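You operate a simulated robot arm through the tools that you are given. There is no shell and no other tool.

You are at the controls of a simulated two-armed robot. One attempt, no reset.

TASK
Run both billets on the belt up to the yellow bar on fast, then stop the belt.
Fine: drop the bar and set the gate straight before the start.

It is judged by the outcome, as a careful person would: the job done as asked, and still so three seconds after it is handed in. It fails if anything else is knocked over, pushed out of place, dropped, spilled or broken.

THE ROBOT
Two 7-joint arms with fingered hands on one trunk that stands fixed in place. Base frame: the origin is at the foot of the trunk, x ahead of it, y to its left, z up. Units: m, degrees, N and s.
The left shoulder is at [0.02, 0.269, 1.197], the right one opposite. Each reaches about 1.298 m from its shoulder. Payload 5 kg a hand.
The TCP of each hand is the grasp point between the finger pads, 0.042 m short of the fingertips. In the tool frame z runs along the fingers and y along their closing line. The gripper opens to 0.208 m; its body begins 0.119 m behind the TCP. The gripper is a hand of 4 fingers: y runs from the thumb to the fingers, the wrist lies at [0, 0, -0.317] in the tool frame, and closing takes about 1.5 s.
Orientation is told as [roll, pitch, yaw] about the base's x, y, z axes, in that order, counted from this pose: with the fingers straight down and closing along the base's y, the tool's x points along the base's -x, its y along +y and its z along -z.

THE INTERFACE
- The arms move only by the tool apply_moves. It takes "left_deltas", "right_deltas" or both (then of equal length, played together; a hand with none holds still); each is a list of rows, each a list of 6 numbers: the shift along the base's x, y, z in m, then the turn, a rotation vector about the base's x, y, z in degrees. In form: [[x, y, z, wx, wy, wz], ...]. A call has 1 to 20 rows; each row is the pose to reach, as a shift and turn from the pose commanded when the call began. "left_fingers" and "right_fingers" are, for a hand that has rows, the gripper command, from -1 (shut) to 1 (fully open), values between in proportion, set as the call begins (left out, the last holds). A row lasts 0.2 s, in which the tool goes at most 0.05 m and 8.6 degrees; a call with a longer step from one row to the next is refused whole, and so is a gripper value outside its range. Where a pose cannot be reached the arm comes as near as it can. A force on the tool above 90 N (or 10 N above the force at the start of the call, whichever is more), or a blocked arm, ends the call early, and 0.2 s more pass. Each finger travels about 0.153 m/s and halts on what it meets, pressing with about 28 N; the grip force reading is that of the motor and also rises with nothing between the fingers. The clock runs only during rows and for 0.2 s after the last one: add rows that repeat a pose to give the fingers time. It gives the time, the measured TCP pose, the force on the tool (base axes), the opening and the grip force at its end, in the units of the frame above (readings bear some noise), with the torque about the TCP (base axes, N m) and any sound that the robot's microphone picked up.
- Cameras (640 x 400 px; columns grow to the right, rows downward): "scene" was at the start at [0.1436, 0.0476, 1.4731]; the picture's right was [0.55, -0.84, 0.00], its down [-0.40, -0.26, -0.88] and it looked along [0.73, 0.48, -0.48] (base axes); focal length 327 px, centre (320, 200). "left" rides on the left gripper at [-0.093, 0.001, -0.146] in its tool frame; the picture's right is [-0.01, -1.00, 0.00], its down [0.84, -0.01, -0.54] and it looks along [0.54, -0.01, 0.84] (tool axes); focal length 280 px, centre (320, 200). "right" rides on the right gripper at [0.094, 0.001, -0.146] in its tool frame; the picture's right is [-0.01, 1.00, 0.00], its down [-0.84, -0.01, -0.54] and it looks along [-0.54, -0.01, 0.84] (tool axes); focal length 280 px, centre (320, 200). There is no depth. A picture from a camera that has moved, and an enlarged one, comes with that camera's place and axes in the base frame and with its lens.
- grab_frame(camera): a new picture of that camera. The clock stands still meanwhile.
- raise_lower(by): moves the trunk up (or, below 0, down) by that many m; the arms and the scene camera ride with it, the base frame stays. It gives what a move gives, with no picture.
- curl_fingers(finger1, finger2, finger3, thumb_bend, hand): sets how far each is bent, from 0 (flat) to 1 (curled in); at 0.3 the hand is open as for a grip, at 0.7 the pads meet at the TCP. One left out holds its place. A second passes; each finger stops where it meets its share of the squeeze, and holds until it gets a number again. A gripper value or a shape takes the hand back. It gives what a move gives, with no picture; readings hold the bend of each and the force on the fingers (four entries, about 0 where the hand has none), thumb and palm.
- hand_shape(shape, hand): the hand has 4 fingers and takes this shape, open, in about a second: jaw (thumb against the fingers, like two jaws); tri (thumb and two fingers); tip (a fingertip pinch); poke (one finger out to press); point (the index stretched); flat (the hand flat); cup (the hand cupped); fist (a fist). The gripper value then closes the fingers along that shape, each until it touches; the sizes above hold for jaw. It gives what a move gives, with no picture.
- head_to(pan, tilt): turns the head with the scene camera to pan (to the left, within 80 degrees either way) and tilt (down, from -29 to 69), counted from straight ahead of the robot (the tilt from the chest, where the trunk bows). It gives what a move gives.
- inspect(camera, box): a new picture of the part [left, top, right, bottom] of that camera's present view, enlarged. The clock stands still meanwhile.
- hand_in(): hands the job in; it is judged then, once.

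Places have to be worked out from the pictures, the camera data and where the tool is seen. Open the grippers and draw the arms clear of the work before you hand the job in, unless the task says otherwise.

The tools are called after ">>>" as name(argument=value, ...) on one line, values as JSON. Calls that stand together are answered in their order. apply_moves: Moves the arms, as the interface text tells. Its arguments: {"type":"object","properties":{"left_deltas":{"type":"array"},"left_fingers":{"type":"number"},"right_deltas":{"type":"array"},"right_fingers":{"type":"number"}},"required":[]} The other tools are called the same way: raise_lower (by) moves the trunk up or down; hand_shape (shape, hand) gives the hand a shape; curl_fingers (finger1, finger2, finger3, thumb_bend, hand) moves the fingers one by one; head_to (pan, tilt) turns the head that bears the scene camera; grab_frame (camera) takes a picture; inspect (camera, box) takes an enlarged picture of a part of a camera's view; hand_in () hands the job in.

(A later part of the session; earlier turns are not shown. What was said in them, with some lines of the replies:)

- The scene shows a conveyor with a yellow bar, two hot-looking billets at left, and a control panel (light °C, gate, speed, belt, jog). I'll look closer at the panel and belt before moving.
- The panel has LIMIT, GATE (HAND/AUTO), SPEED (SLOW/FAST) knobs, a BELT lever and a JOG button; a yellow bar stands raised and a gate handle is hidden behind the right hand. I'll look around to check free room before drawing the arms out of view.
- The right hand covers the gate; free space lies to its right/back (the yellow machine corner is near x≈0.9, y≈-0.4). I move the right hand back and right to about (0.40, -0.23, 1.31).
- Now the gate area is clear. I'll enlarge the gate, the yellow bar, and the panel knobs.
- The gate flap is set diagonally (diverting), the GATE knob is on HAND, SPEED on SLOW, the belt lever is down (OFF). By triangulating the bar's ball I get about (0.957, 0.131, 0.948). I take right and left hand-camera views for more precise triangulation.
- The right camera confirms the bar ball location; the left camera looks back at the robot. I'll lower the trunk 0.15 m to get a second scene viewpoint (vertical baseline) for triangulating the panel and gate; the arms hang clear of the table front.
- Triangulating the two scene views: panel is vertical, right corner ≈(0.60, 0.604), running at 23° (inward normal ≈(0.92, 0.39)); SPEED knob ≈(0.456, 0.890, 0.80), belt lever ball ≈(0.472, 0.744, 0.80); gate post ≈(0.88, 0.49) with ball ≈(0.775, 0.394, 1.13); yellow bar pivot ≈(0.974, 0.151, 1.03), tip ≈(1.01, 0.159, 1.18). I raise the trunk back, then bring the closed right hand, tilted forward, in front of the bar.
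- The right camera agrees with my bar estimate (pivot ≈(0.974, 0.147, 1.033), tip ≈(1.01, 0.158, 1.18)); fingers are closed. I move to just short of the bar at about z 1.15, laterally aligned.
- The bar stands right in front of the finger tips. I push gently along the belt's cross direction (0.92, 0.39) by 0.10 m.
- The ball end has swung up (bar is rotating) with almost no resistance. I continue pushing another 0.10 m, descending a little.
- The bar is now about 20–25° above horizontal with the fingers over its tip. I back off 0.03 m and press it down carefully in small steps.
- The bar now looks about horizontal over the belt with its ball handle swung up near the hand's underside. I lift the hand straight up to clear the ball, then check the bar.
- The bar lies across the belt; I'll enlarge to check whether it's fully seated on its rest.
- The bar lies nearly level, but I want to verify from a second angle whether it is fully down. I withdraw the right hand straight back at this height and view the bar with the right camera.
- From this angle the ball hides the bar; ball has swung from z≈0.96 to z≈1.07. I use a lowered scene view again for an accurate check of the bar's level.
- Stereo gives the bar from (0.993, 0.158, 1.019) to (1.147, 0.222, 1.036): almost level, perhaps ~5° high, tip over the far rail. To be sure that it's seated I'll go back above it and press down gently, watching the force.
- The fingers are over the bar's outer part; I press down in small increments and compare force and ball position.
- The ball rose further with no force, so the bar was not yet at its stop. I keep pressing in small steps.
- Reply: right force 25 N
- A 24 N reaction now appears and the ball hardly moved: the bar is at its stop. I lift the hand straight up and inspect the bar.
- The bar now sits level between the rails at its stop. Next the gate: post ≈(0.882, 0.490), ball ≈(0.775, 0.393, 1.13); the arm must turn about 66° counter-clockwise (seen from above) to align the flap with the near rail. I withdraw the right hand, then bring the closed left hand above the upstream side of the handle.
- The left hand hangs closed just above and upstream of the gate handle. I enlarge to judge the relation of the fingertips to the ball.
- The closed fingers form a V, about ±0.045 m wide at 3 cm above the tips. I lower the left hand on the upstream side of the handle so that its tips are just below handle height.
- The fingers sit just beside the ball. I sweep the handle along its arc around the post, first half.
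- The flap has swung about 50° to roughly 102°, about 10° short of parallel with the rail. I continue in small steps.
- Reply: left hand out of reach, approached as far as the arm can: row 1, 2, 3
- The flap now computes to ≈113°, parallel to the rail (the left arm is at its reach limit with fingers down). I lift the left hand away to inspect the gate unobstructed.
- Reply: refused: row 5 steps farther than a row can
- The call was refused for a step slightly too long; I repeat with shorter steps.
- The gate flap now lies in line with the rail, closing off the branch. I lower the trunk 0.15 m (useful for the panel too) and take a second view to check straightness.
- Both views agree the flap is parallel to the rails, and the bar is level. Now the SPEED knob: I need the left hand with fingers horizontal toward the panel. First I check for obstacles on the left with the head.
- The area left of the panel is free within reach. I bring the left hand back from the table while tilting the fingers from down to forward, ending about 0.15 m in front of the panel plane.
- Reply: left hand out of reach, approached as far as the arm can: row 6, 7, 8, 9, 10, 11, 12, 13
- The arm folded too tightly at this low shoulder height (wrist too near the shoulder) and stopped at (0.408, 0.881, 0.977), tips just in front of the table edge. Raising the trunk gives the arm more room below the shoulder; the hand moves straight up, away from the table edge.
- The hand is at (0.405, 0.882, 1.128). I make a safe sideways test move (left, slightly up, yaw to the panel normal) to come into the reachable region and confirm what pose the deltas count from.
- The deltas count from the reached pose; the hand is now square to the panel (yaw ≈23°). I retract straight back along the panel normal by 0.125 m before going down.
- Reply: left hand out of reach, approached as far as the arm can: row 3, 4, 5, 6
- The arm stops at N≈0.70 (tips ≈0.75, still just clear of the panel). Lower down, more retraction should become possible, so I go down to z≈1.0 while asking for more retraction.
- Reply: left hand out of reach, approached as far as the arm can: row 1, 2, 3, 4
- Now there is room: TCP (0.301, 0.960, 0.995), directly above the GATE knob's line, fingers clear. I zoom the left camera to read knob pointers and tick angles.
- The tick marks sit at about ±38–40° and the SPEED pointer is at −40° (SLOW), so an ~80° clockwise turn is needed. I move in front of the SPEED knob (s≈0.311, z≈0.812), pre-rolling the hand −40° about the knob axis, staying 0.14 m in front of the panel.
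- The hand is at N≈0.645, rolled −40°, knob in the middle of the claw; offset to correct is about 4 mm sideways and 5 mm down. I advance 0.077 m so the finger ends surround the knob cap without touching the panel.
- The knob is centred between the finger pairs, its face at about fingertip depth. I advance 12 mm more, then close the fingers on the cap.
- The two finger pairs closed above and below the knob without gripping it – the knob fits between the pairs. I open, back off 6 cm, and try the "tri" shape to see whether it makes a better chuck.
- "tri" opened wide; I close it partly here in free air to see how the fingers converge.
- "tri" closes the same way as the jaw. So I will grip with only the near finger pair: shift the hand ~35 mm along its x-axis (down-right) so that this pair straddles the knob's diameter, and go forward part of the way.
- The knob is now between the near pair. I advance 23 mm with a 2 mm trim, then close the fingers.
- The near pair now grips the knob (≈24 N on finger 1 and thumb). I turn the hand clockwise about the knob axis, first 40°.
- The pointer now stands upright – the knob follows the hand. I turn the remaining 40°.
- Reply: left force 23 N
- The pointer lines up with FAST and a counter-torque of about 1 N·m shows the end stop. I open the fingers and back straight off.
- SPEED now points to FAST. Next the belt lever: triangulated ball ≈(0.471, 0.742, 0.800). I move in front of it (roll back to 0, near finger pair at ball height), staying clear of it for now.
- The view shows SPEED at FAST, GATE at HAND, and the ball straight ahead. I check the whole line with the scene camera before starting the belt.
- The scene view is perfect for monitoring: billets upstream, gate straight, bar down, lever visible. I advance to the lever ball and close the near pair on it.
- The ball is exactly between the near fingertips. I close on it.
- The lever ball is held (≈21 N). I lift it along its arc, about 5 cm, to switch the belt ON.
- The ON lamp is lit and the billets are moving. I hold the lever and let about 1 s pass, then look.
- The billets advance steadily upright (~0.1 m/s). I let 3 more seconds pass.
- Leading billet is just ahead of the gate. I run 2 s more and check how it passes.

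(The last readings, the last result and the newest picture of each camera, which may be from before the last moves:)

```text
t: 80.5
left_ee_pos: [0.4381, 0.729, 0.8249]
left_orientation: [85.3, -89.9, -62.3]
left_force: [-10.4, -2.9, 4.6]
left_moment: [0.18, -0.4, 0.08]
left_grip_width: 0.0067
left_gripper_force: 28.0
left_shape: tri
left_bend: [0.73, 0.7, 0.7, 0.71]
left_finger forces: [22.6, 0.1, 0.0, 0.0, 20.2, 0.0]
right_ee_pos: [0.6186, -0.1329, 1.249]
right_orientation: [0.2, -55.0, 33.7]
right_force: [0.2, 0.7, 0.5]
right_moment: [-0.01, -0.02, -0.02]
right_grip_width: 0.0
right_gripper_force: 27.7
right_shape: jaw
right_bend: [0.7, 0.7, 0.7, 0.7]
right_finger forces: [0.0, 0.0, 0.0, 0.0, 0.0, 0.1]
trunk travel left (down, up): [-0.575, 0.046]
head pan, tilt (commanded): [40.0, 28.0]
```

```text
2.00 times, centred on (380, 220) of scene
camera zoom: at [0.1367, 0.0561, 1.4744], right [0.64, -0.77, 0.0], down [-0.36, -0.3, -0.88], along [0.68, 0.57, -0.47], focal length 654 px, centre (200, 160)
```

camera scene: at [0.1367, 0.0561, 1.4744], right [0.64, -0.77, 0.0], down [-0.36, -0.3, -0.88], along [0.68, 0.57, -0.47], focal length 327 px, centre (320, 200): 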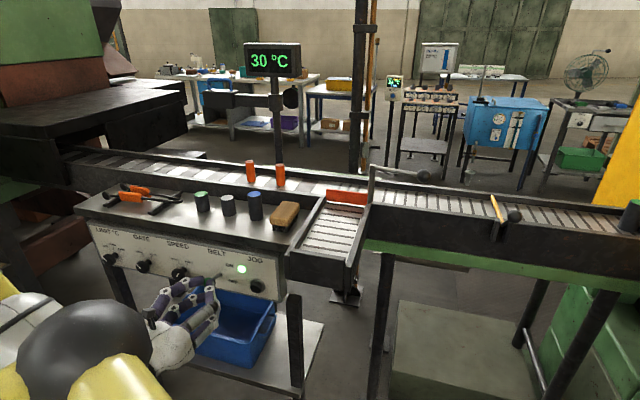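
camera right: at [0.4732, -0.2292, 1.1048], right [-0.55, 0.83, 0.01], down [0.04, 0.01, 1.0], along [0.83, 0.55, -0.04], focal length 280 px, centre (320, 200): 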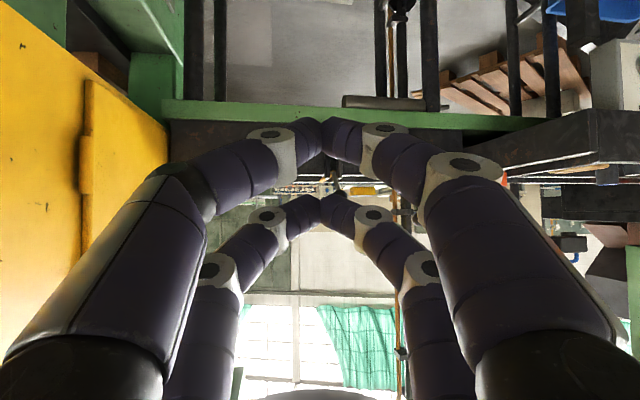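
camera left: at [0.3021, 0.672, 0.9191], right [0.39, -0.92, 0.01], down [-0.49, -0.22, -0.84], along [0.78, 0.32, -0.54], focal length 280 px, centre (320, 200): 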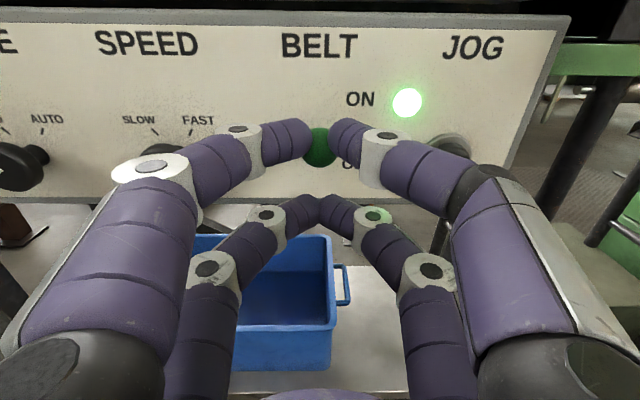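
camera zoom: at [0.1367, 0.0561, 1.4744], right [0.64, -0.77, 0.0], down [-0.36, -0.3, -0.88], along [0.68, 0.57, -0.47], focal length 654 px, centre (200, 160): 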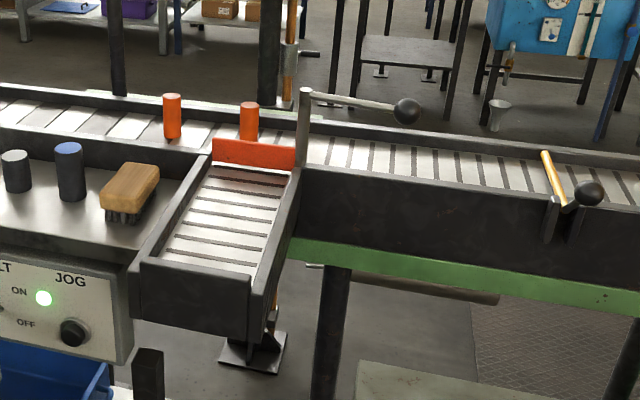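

The first billet passes behind the straight flap. Another 2 s.

>>> apply_moves(left_deltas=[[0, 0, 0, 0, 0, 0], [0, 0, 0, 0, 0, 0], [0, 0, 0, 0, 0, 0], [0, 0, 0, 0, 0, 0], [0, 0, 0, 0, 0, 0], [0, 0, 0, 0, 0, 0], [0, 0, 0, 0, 0, 0], [0, 0, 0, 0, 0, 0], [0, 0, 0, 0, 0, 0]])

>>> inspect(camera="scene", box=[220, 120, 540, 320])

```text
t: 82.5
left_ee_pos: [0.4394, 0.7284, 0.8246]
left_orientation: [85.0, -89.9, -62.0]
left_force: [-9.5, -3.4, 5.1]
left_moment: [0.15, -0.35, 0.1]
left_grip_width: 0.0068
left_gripper_force: 28.2
left_shape: tri
left_bend: [0.73, 0.7, 0.7, 0.71]
left_finger forces: [22.6, 0.0, 0.0, 0.1, 20.3, 0.1]
right_ee_pos: [0.6182, -0.1332, 1.2473]
right_orientation: [0.1, -55.0, 33.7]
right_force: [0.9, 0.9, 0.4]
right_moment: [0.0, -0.01, 0.03]
right_grip_width: 0.0001
right_gripper_force: 27.6
right_shape: jaw
right_bend: [0.7, 0.7, 0.7, 0.7]
right_finger forces: [0.1, 0.0, 0.0, 0.0, 0.1, 0.0]
trunk travel left (down, up): [-0.575, 0.046]
head pan, tilt (commanded): [40.0, 28.0]
```

```text
2.00 times, centred on (380, 220) of scene
camera zoom: at [0.1367, 0.0561, 1.4744], right [0.64, -0.77, 0.0], down [-0.36, -0.3, -0.88], along [0.68, 0.57, -0.47], focal length 654 px, centre (200, 160)
```

zoom: 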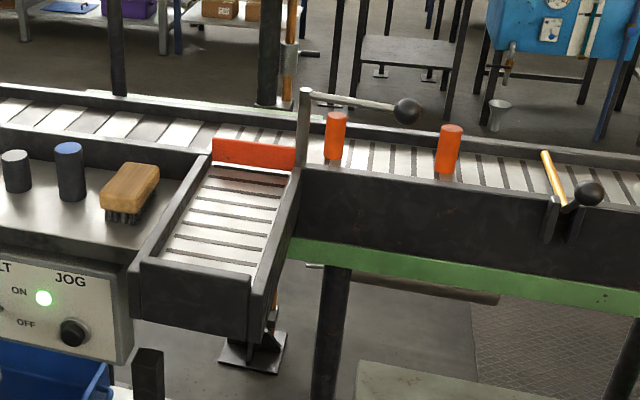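

Both billets are past the gate; the first is close to the bar. I go in 1 s steps now.

>>> apply_moves(left_deltas=[[0, 0, 0, 0, 0, 0], [0, 0, 0, 0, 0, 0], [0, 0, 0, 0, 0, 0], [0, 0, 0, 0, 0, 0]])

>>> inspect(camera="scene", box=[320, 120, 640, 320])

```text
t: 83.5
left_ee_pos: [0.4376, 0.7291, 0.8253]
left_orientation: [85.0, -89.8, -62.3]
left_force: [-10.0, -3.6, 5.5]
left_moment: [0.15, -0.37, 0.09]
left_grip_width: 0.0068
left_gripper_force: 28.2
left_shape: tri
left_bend: [0.73, 0.7, 0.7, 0.71]
left_finger forces: [22.7, 0.0, 0.1, 0.0, 20.3, 0.1]
right_ee_pos: [0.618, -0.1327, 1.248]
right_orientation: [0.2, -55.1, 33.7]
right_force: [-0.3, -0.3, 0.4]
right_moment: [-0.03, -0.04, 0.0]
right_grip_width: 0.0
right_gripper_force: 27.8
right_shape: jaw
right_bend: [0.7, 0.7, 0.7, 0.7]
right_finger forces: [0.0, 0.0, 0.0, 0.1, 0.1, 0.0]
trunk travel left (down, up): [-0.575, 0.046]
head pan, tilt (commanded): [40.0, 28.0]
```

```text
2.00 times, centred on (480, 220) of scene
camera zoom: at [0.1367, 0.0561, 1.4744], right [0.64, -0.77, 0.0], down [-0.36, -0.3, -0.88], along [0.68, 0.57, -0.47], focal length 654 px, centre (0, 160)
```

zoom: 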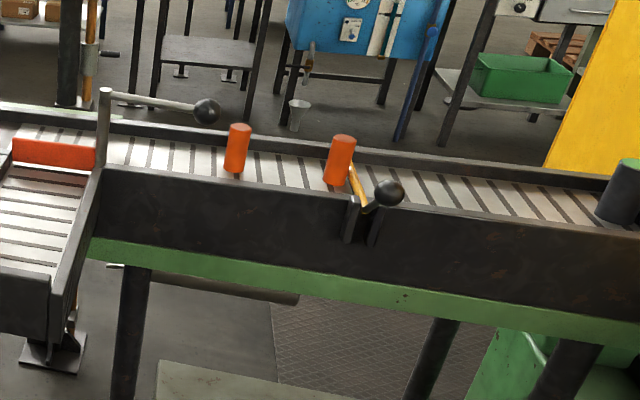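

The first billet has reached the bar; the second is about 1 s behind. Another second.

>>> apply_moves(left_deltas=[[0, 0, 0, 0, 0, 0], [0, 0, 0, 0, 0, 0], [0, 0, 0, 0, 0, 0], [0, 0, 0, 0, 0, 0]])

>>> inspect(camera="scene", box=[400, 130, 560, 230])

```text
t: 84.5
left_ee_pos: [0.4379, 0.729, 0.8247]
left_orientation: [85.1, -89.9, -62.3]
left_force: [-11.0, -4.6, 4.6]
left_moment: [0.17, -0.39, 0.07]
left_grip_width: 0.0068
left_gripper_force: 27.9
left_shape: tri
left_bend: [0.73, 0.7, 0.7, 0.71]
left_finger forces: [22.7, 0.0, 0.1, 0.1, 20.2, 0.0]
right_ee_pos: [0.6185, -0.1329, 1.248]
right_orientation: [0.3, -55.0, 33.7]
right_force: [0.6, 0.8, -0.8]
right_moment: [0.0, 0.01, 0.03]
right_grip_width: 0.0
right_gripper_force: 27.8
right_shape: jaw
right_bend: [0.7, 0.7, 0.7, 0.7]
right_finger forces: [0.1, 0.0, 0.0, 0.0, 0.0, 0.0]
trunk travel left (down, up): [-0.575, 0.046]
head pan, tilt (commanded): [40.0, 28.0]
```

```text
4.00 times, centred on (480, 180) of scene
camera zoom: at [0.1367, 0.0561, 1.4744], right [0.64, -0.77, 0.0], down [-0.36, -0.3, -0.88], along [0.68, 0.57, -0.47], focal length 1309 px, centre (-320, 280)
```

zoom: 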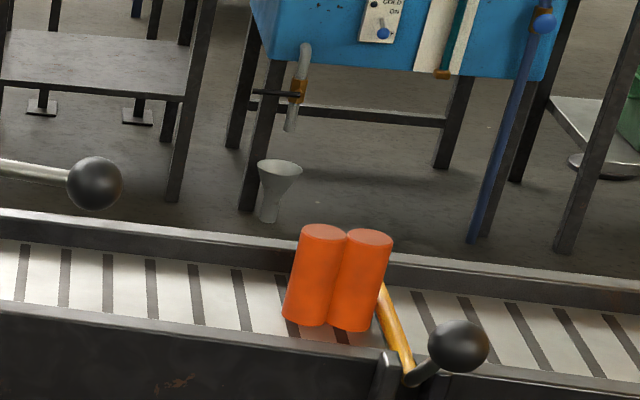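

Both billets stand together against the bar. I lower the lever now to stop the belt.

>>> apply_moves(left_deltas=[[-0.0025, -0.001, -0.014, 0, 0, 0], [-0.0046, -0.002, -0.0275, 0, 0, 0], [-0.0025, -0.001, -0.041, 0, 0, 0], [0, 0, -0.056, 0, 0, 0]])

>>> grab_frame(camera="left")

>>> inspect(camera="scene", box=[400, 130, 560, 230])

```text
t: 85.5
left_ee_pos: [0.4363, 0.7276, 0.7738]
left_orientation: [168.9, -89.5, -145.9]
left_force: [-30.0, -12.2, 38.7]
left_moment: [1.17, -1.99, 0.21]
left_grip_width: 0.0074
left_gripper_force: 28.1
left_shape: tri
left_bend: [0.73, 0.7, 0.7, 0.71]
left_finger forces: [39.1, 0.1, 0.0, 0.0, 35.2, 0.0]
right_ee_pos: [0.6166, -0.1345, 1.2499]
right_orientation: [0.3, -55.2, 33.7]
right_force: [0.7, 0.3, 0.2]
right_moment: [-0.06, 0.04, -0.03]
right_grip_width: 0.0
right_gripper_force: 27.9
right_shape: jaw
right_bend: [0.7, 0.7, 0.7, 0.7]
right_finger forces: [0.1, 0.0, 0.0, 0.0, 0.1, 0.0]
trunk travel left (down, up): [-0.575, 0.046]
head pan, tilt (commanded): [40.0, 28.0]
```

```text
taken
camera left: at [0.3004, 0.6706, 0.8661], right [0.39, -0.92, 0.01], down [-0.48, -0.22, -0.85], along [0.78, 0.32, -0.53], focal length 280 px, centre (320, 200)
```

left: 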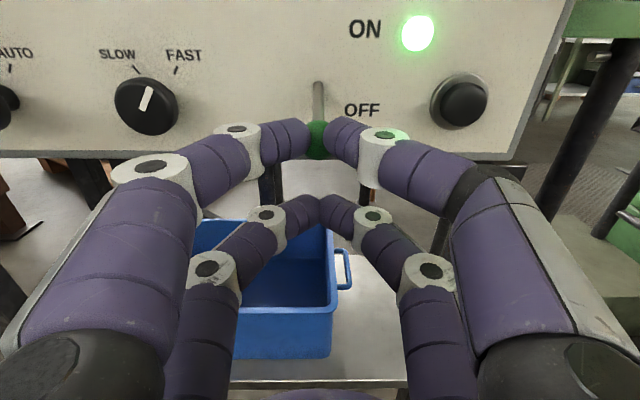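

```text
4.00 times, centred on (480, 180) of scene
camera zoom: at [0.1348, 0.0543, 1.4753], right [0.64, -0.77, 0.0], down [-0.36, -0.3, -0.88], along [0.68, 0.57, -0.47], focal length 1309 px, centre (-320, 280)
```

zoom: 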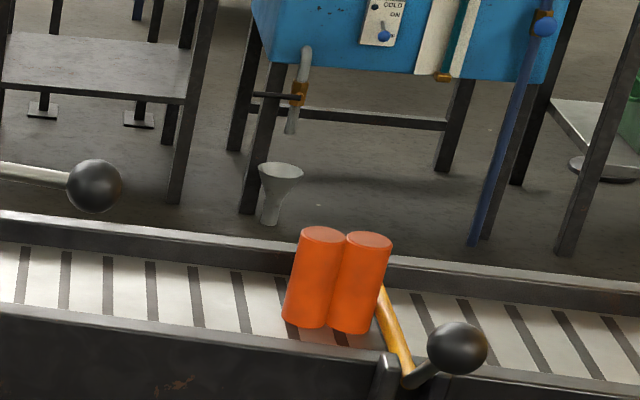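

The lever is almost down (38 N reaction) but the lamp is still lit. I press a few millimetres further and hold briefly.

>>> apply_moves(left_deltas=[[0.002, 0.001, -0.003, 0, 0, 0], [0.003, 0.0013, -0.005, 0, 0, 0], [0.003, 0.0013, -0.005, 0, 0, 0]])

>>> grab_frame(camera="left")

>>> grab_frame(camera="scene")

```text
t: 86.3
left_ee_pos: [0.4385, 0.7288, 0.7695]
left_orientation: [167.0, -89.3, -144.0]
left_force: [-56.3, -27.3, 64.0]
left_moment: [1.94, -3.35, 0.07]
left_grip_width: 0.0097
left_gripper_force: 28.2
left_shape: tri
left_bend: [0.74, 0.7, 0.7, 0.72]
left_finger forces: [49.1, 0.0, 0.0, 0.0, 57.8, 0.1]
right_ee_pos: [0.6145, -0.1369, 1.2502]
right_orientation: [0.3, -55.4, 33.6]
right_force: [-0.6, -0.1, 0.3]
right_moment: [0.0, 0.02, 0.0]
right_grip_width: 0.0
right_gripper_force: 28.0
right_shape: jaw
right_bend: [0.7, 0.7, 0.7, 0.7]
right_finger forces: [0.0, 0.0, 0.0, 0.0, 0.0, 0.1]
trunk travel left (down, up): [-0.575, 0.046]
head pan, tilt (commanded): [40.0, 28.0]
```

```text
taken
camera left: at [0.3022, 0.6708, 0.8625], right [0.39, -0.92, 0.01], down [-0.48, -0.21, -0.85], along [0.78, 0.33, -0.53], focal length 280 px, centre (320, 200)
```

left: 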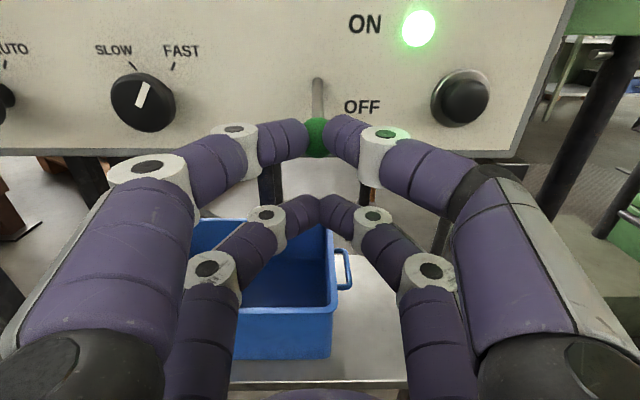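

```text
taken
camera scene: at [0.1324, 0.0518, 1.4753], right [0.64, -0.77, 0.0], down [-0.36, -0.3, -0.89], along [0.68, 0.57, -0.46], focal length 327 px, centre (320, 200)
```

scene: 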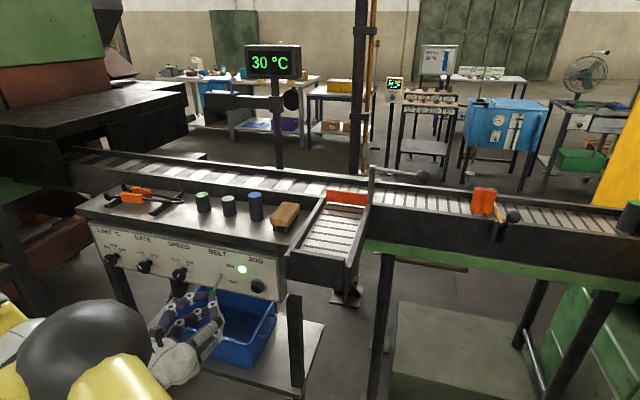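

Force rose to 64 N with the lever seemingly at its lower position, yet the lamp is lit. I release the fingers (holding position) to free the lever and see where it really sits.

>>> apply_moves(left_deltas=[[-0.003, -0.0013, 0.004, 0, 0, 0], [-0.003, -0.0013, 0.005, 0, 0, 0], [-0.003, -0.0013, 0.005, 0, 0, 0]], left_fingers=-0.3)

>>> grab_frame(camera="left")

>>> inspect(camera="scene", box=[320, 120, 640, 320])

```text
t: 87.1
left_ee_pos: [0.4375, 0.7299, 0.7675]
left_orientation: [46.6, -89.7, -23.7]
left_force: [-0.9, -0.1, -0.1]
left_moment: [-0.01, 0.03, 0.01]
left_grip_width: 0.0725
left_gripper_force: 0.0
left_shape: tri
left_bend: [0.74, 0.73, 0.73, 0.7]
left_finger forces: [0.0, 0.1, 0.1, 0.0, 0.0, 0.0]
right_ee_pos: [0.6177, -0.1323, 1.2478]
right_orientation: [0.2, -55.1, 33.7]
right_force: [-0.1, -0.5, 0.8]
right_moment: [-0.01, -0.01, -0.08]
right_grip_width: 0.0002
right_gripper_force: 28.0
right_shape: jaw
right_bend: [0.7, 0.7, 0.7, 0.7]
right_finger forces: [0.1, 0.0, 0.0, 0.0, 0.0, 0.1]
trunk travel left (down, up): [-0.575, 0.046]
head pan, tilt (commanded): [40.0, 28.0]
```

```text
taken
camera left: at [0.3024, 0.6726, 0.8611], right [0.39, -0.92, 0.01], down [-0.49, -0.22, -0.84], along [0.78, 0.32, -0.54], focal length 280 px, centre (320, 200)
```

left: 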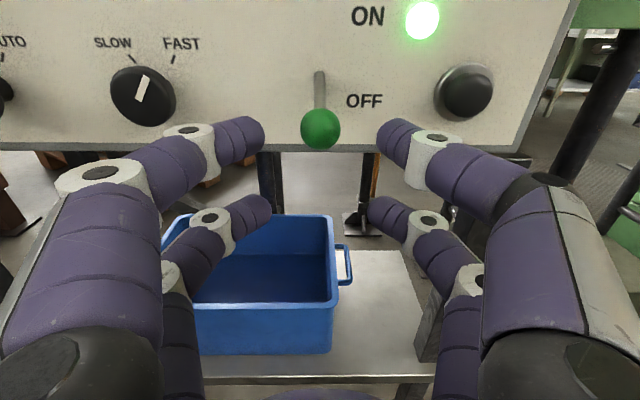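

```text
2.00 times, centred on (480, 220) of scene
camera zoom: at [0.137, 0.0568, 1.4741], right [0.64, -0.77, 0.0], down [-0.36, -0.3, -0.88], along [0.68, 0.57, -0.47], focal length 654 px, centre (0, 160)
```

zoom: 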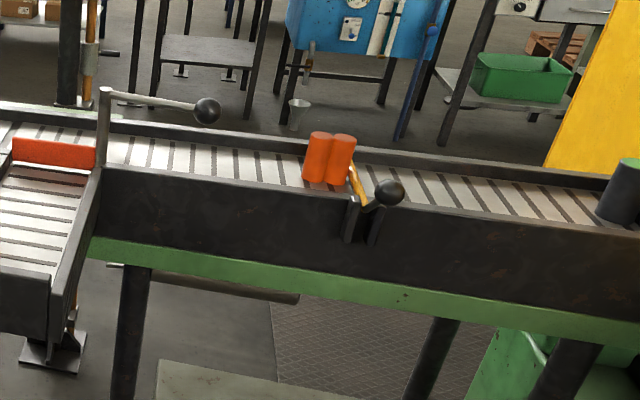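

The lever rests at the same angle as at the beginning (OFF), but the lamp still glows. I wait a second to see whether there is a delay, and look closely at the lamp and lever.

>>> apply_moves(left_deltas=[[-0.01, -0.0042, 0, 0, 0, 0], [-0.02, -0.0085, 0, 0, 0, 0], [-0.03, -0.0127, 0, 0, 0, 0], [-0.04, -0.017, 0, 0, 0, 0]])

>>> grab_frame(camera="left")

>>> inspect(camera="left", box=[270, 0, 510, 150])

>>> inspect(camera="scene", box=[400, 130, 560, 230])

```text
t: 88.1
left_ee_pos: [0.3972, 0.7116, 0.7676]
left_orientation: [78.9, -89.9, -55.9]
left_force: [0.3, 0.2, 0.0]
left_moment: [0.03, 0.01, 0.02]
left_grip_width: 0.0724
left_gripper_force: 0.1
left_shape: tri
left_bend: [0.74, 0.73, 0.73, 0.7]
left_finger forces: [0.1, 0.0, 0.1, 0.0, 0.1, 0.0]
right_ee_pos: [0.6174, -0.1331, 1.2475]
right_orientation: [0.2, -55.0, 33.6]
right_force: [-0.4, 0.7, -0.5]
right_moment: [-0.02, 0.01, 0.0]
right_grip_width: 0.0
right_gripper_force: 28.1
right_shape: jaw
right_bend: [0.7, 0.7, 0.7, 0.7]
right_finger forces: [0.0, 0.0, 0.1, 0.1, 0.0, 0.0]
trunk travel left (down, up): [-0.575, 0.046]
head pan, tilt (commanded): [40.0, 28.0]
```

```text
taken
camera left: at [0.2614, 0.6547, 0.8621], right [0.39, -0.92, 0.01], down [-0.49, -0.22, -0.84], along [0.78, 0.32, -0.54], focal length 280 px, centre (320, 200)
```

left: 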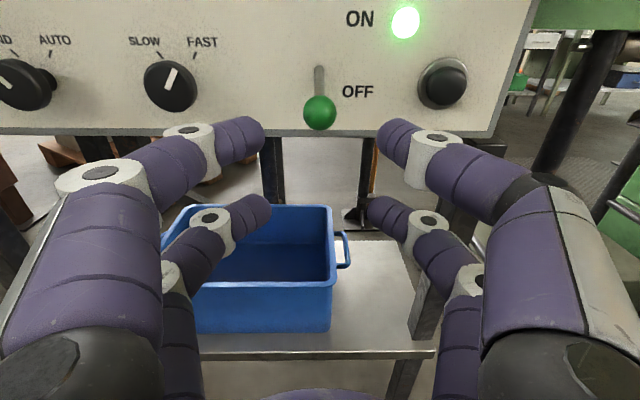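

```text
2.67 times, centred on (390, 75) of left
camera zoom: at [0.2614, 0.6547, 0.8621], right [0.39, -0.92, 0.01], down [-0.49, -0.22, -0.84], along [0.78, 0.32, -0.54], focal length 748 px, centre (133, 533)
```

zoom: 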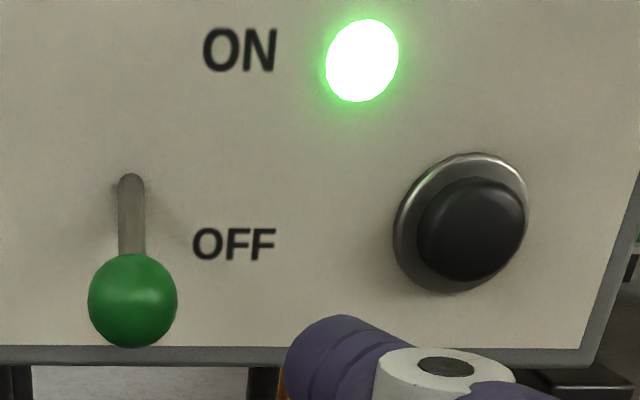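

```text
4.00 times, centred on (480, 180) of scene
camera zoom: at [0.1375, 0.0567, 1.4743], right [0.64, -0.77, 0.0], down [-0.36, -0.3, -0.88], along [0.68, 0.57, -0.47], focal length 1309 px, centre (-320, 280)
```

zoom: 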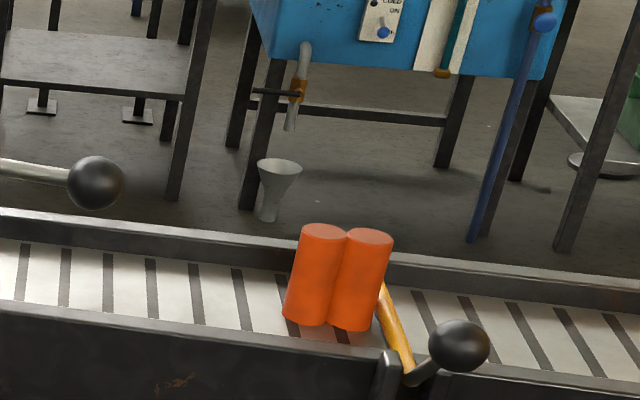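

The lamp stays on though the lever looks down. To compare the lever angle with the original OFF position exactly, I repeat the initial scene view (pan 33, tilt 32).

>>> head_to(pan=33, tilt=32)

>>> inspect(camera="scene", box=[130, 220, 250, 295])

>>> grab_frame(camera="scene")

```text
t: 88.7
left_ee_pos: [0.3975, 0.7113, 0.7673]
left_orientation: [68.2, -89.9, -45.3]
left_force: [0.2, 0.1, -0.9]
left_moment: [0.03, -0.03, -0.04]
left_grip_width: 0.0724
left_gripper_force: 0.0
left_shape: tri
left_bend: [0.74, 0.73, 0.73, 0.7]
left_finger forces: [0.0, 0.1, 0.0, 0.0, 0.1, 0.0]
right_ee_pos: [0.6186, -0.1331, 1.2479]
right_orientation: [0.2, -55.0, 33.7]
right_force: [-0.3, 0.3, 0.4]
right_moment: [-0.01, 0.0, -0.01]
right_grip_width: 0.0
right_gripper_force: 27.7
right_shape: jaw
right_bend: [0.7, 0.7, 0.7, 0.7]
right_finger forces: [0.0, 0.0, 0.0, 0.0, 0.1, 0.0]
trunk travel left (down, up): [-0.575, 0.046]
head pan, tilt (commanded): [33.0, 32.0]
```

```text
5.33 times, centred on (190, 258) of scene
camera zoom: at [0.1427, 0.0467, 1.468], right [0.55, -0.84, 0.0], down [-0.44, -0.29, -0.85], along [0.71, 0.46, -0.53], focal length 1745 px, centre (1013, -107)
```

zoom: 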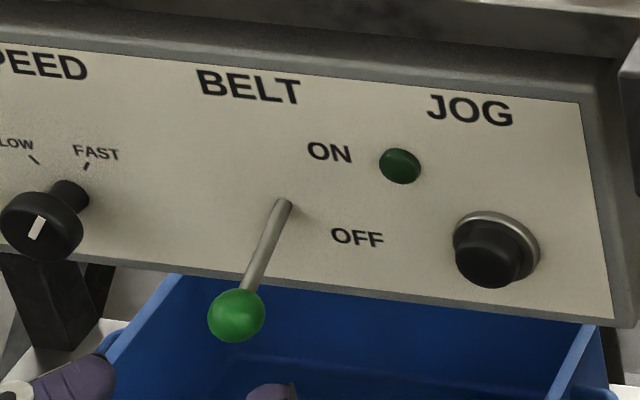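

```text
taken
camera scene: at [0.1427, 0.0467, 1.468], right [0.55, -0.84, 0.0], down [-0.44, -0.29, -0.85], along [0.71, 0.46, -0.53], focal length 327 px, centre (320, 200)
```

scene: 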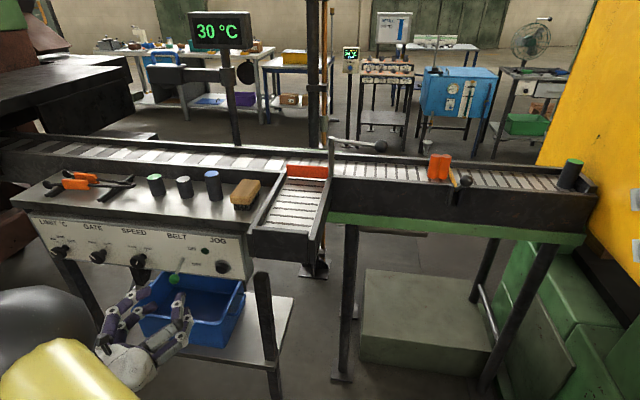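

Now the lamp is dark and the lever is exactly at its original OFF position – the belt simply takes a few seconds to run down. Billets stand at the bar. I withdraw the left hand along the path it came, clear of the panel.

>>> apply_moves(left_deltas=[[-0.0184, -0.0078, 0.002, 0, 0, 0], [-0.027, 0.025, 0.014, 0, 0, 0], [-0.035, 0.058, 0.026, 0, 0, 0], [-0.043, 0.09, 0.038, 0, 0, 0], [-0.051, 0.123, 0.05, 0, 0, 0], [-0.059, 0.144, 0.08, 0, 0, 0], [-0.067, 0.165, 0.11, 0, 0, 0], [-0.075, 0.186, 0.14, 0, 0, 0], [-0.083, 0.207, 0.17, 0, 0, 0], [-0.09, 0.228, 0.2, 0, 0, 0], [-0.096, 0.248, 0.228, 0, 0, 0]])

>>> grab_frame(camera="left")

>>> grab_frame(camera="scene")

```text
t: 91.1
left_ee_pos: [0.3019, 0.9599, 0.9966]
left_orientation: [81.6, -89.8, -58.6]
left_force: [0.1, -0.8, -0.6]
left_moment: [0.01, 0.01, 0.07]
left_grip_width: 0.0728
left_gripper_force: 0.0
left_shape: tri
left_bend: [0.74, 0.73, 0.73, 0.7]
left_finger forces: [0.0, 0.0, 0.0, 0.0, 0.1, 0.0]
right_ee_pos: [0.6183, -0.135, 1.2472]
right_orientation: [0.2, -54.9, 33.6]
right_force: [-1.0, -0.3, 0.7]
right_moment: [0.03, -0.01, 0.02]
right_grip_width: 0.0
right_gripper_force: 27.3
right_shape: jaw
right_bend: [0.7, 0.7, 0.7, 0.7]
right_finger forces: [0.0, 0.0, 0.0, 0.1, 0.1, 0.0]
trunk travel left (down, up): [-0.575, 0.046]
head pan, tilt (commanded): [33.0, 32.0]
```

```text
taken
camera left: at [0.1654, 0.9018, 1.0906], right [0.39, -0.92, 0.01], down [-0.49, -0.22, -0.84], along [0.78, 0.32, -0.54], focal length 280 px, centre (320, 200)
```

left: 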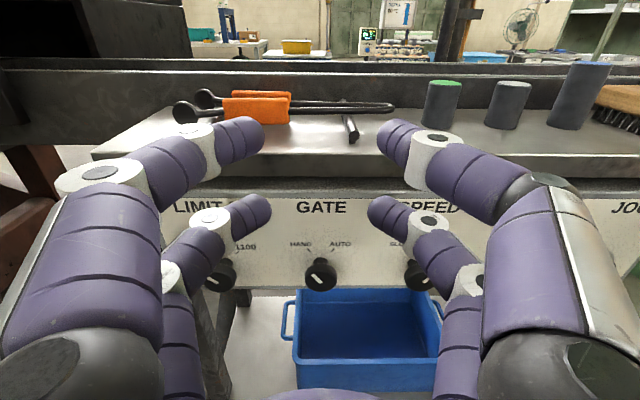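

```text
taken
camera scene: at [0.1424, 0.0461, 1.4681], right [0.54, -0.84, 0.0], down [-0.44, -0.29, -0.85], along [0.71, 0.46, -0.53], focal length 327 px, centre (320, 200)
```

scene: 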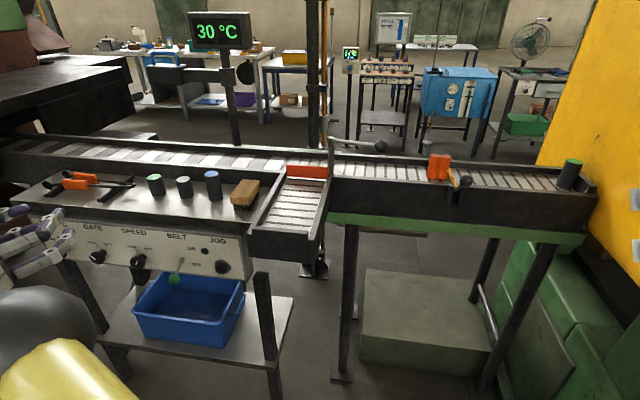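

The line is in the desired state; I now tilt the left hand back to fingers-down while drawing it further away, and open both hands in clear air.

>>> apply_moves(left_deltas=[[0, -0.015, 0.022, -2.93, 6.9, 0], [0, -0.03, 0.044, -5.86, 13.8, 0], [0, -0.05, 0.066, -8.79, 20.7, 0], [0, -0.07, 0.088, -11.7, 27.6, 0], [0.002, -0.09, 0.11, -14.65, 34.5, 0], [0.004, -0.11, 0.13, -17.6, 41.4, 0], [0.006, -0.13, 0.15, -20.5, 48.3, 0], [0.008, -0.155, 0.17, -23.4, 55.2, 0], [0.01, -0.18, 0.19, -26.4, 62.1, 0], [0.012, -0.205, 0.21, -29.3, 69.0, 0], [0.015, -0.23, 0.23, -32.2, 75.9, 0], [0.02, -0.25, 0.25, -35.2, 82.8, 0], [0.02, -0.25, 0.25, -35.2, 82.8, 0]], left_fingers=1, right_deltas=[[-0.01, -0.005, 0, 0, 0, 0], [-0.02, -0.01, 0, 0, 0, 0], [-0.03, -0.015, 0, 0, 0, 0], [-0.04, -0.02, 0, 0, 0, 0], [-0.05, -0.025, 0, 0, 0, 0], [-0.06, -0.03, 0, 0, 0, 0], [-0.07, -0.035, 0, 0, 0, 0], [-0.08, -0.04, 0, 0, 0, 0], [-0.09, -0.045, 0, 0, 0, 0], [-0.1, -0.05, 0, 0, 0, 0], [-0.1, -0.05, 0, 0, 0, 0], [-0.1, -0.05, 0, 0, 0, 0], [-0.1, -0.05, 0, 0, 0, 0]], right_fingers=1)

>>> grab_frame(camera="scene")

>>> inspect(camera="scene", box=[360, 120, 520, 220])

>>> inspect(camera="scene", box=[100, 220, 260, 320])

>>> inspect(camera="scene", box=[250, 100, 410, 200])

```text
t: 93.9
left_ee_pos: [0.321, 0.7089, 1.2449]
left_orientation: [-0.1, 0.0, 23.0]
left_force: [-1.7, 0.7, 0.4]
left_moment: [-0.04, -0.15, 0.02]
left_grip_width: 0.2081
left_gripper_force: 0.0
left_shape: tri
left_bend: [0.3, 0.3, 0.3, 0.3]
left_finger forces: [0.1, 0.0, 0.0, 0.0, 0.0, 0.0]
left hand out of reach, approached as far as the arm can: row 3, 4, 5, 6
right_ee_pos: [0.524, -0.1816, 1.2533]
right_orientation: [0.2, -54.9, 33.8]
right_force: [-0.7, 0.9, -0.3]
right_moment: [-0.04, -0.04, -0.07]
right_grip_width: 0.2075
right_gripper_force: 0.1
right_shape: jaw
right_bend: [0.3, 0.3, 0.3, 0.3]
right_finger forces: [0.0, 0.0, 0.0, 0.0, 0.1, 0.1]
right hand out of reach, approached as far as the arm can: row 10, 11, 12, 13
trunk travel left (down, up): [-0.575, 0.046]
head pan, tilt (commanded): [33.0, 32.0]
```

```text
taken
camera scene: at [0.1413, 0.0468, 1.4683], right [0.55, -0.84, 0.0], down [-0.44, -0.29, -0.85], along [0.71, 0.46, -0.53], focal length 327 px, centre (320, 200)
```

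scene: 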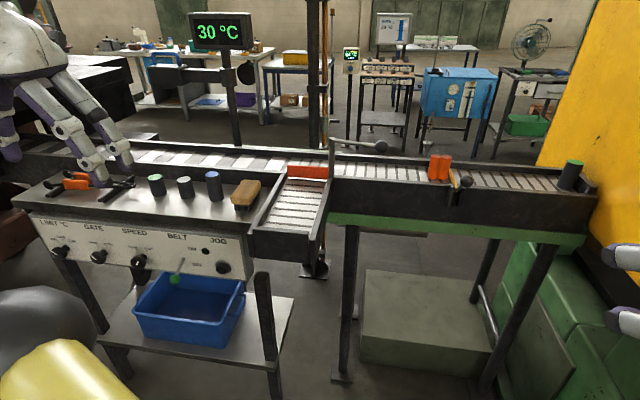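

```text
4.00 times, centred on (440, 170) of scene
camera zoom: at [0.1413, 0.0468, 1.4683], right [0.55, -0.84, 0.0], down [-0.44, -0.29, -0.85], along [0.71, 0.46, -0.53], focal length 1309 px, centre (-160, 320)
```

zoom: 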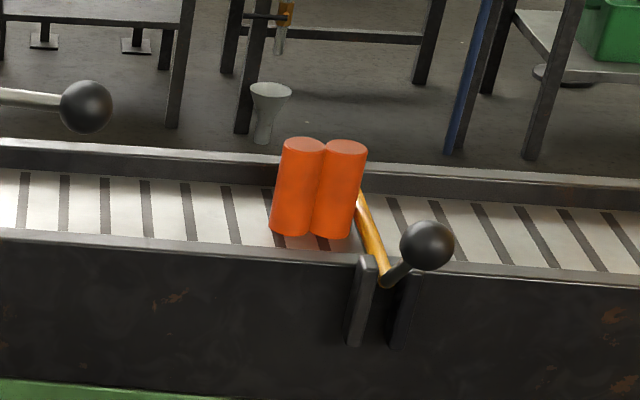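

```text
4.00 times, centred on (180, 270) of scene
camera zoom: at [0.1413, 0.0468, 1.4683], right [0.55, -0.84, 0.0], down [-0.44, -0.29, -0.85], along [0.71, 0.46, -0.53], focal length 1309 px, centre (880, -80)
```

zoom: 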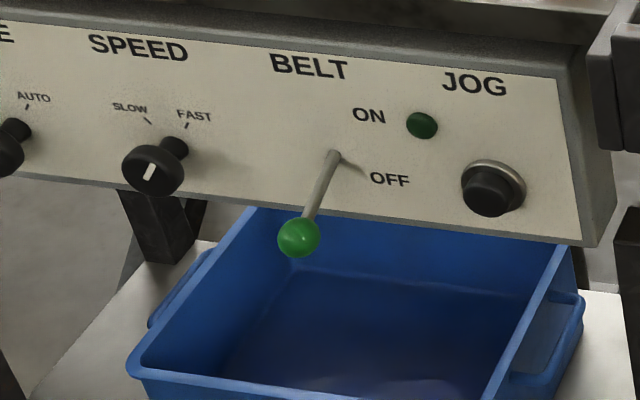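

```text
4.00 times, centred on (330, 150) of scene
camera zoom: at [0.1413, 0.0468, 1.4683], right [0.55, -0.84, 0.0], down [-0.44, -0.29, -0.85], along [0.71, 0.46, -0.53], focal length 1309 px, centre (280, 400)
```

zoom: 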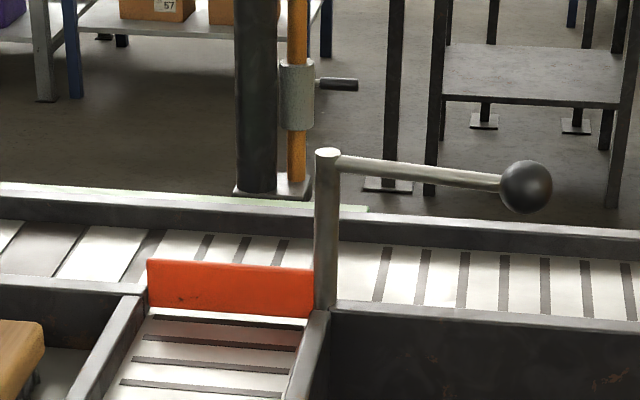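

Final check: both billets stand upright together against the lowered yellow bar. The lamp is dark with the lever at OFF, SPEED is at FAST, the gate is straight, other items look undisturbed, and both hands are open and clear. I hand the job in.

>>> hand_in()

```text
The job is handed in.
```

Both billets ran down on fast and now stand upright together against the yellow bar, with the belt stopped. I've handed the job in.

- **Before the start:** I lowered the bar until it reached its stop and turned the gate straight. The GATE knob was already on HAND, so I left it there, and I turned SPEED from SLOW to FAST.
- **Stopping the belt:** The ON lamp stayed lit for about 3 seconds after I put the lever back to OFF, then went dark. The belt may have kept running under the billets in that time, but they stayed upright at the bar.
- **At hand-in:** The lever was at OFF with the lamp dark, and SPEED was still at FAST. Nothing else looked moved or knocked over. Both hands were open and clear of the work.
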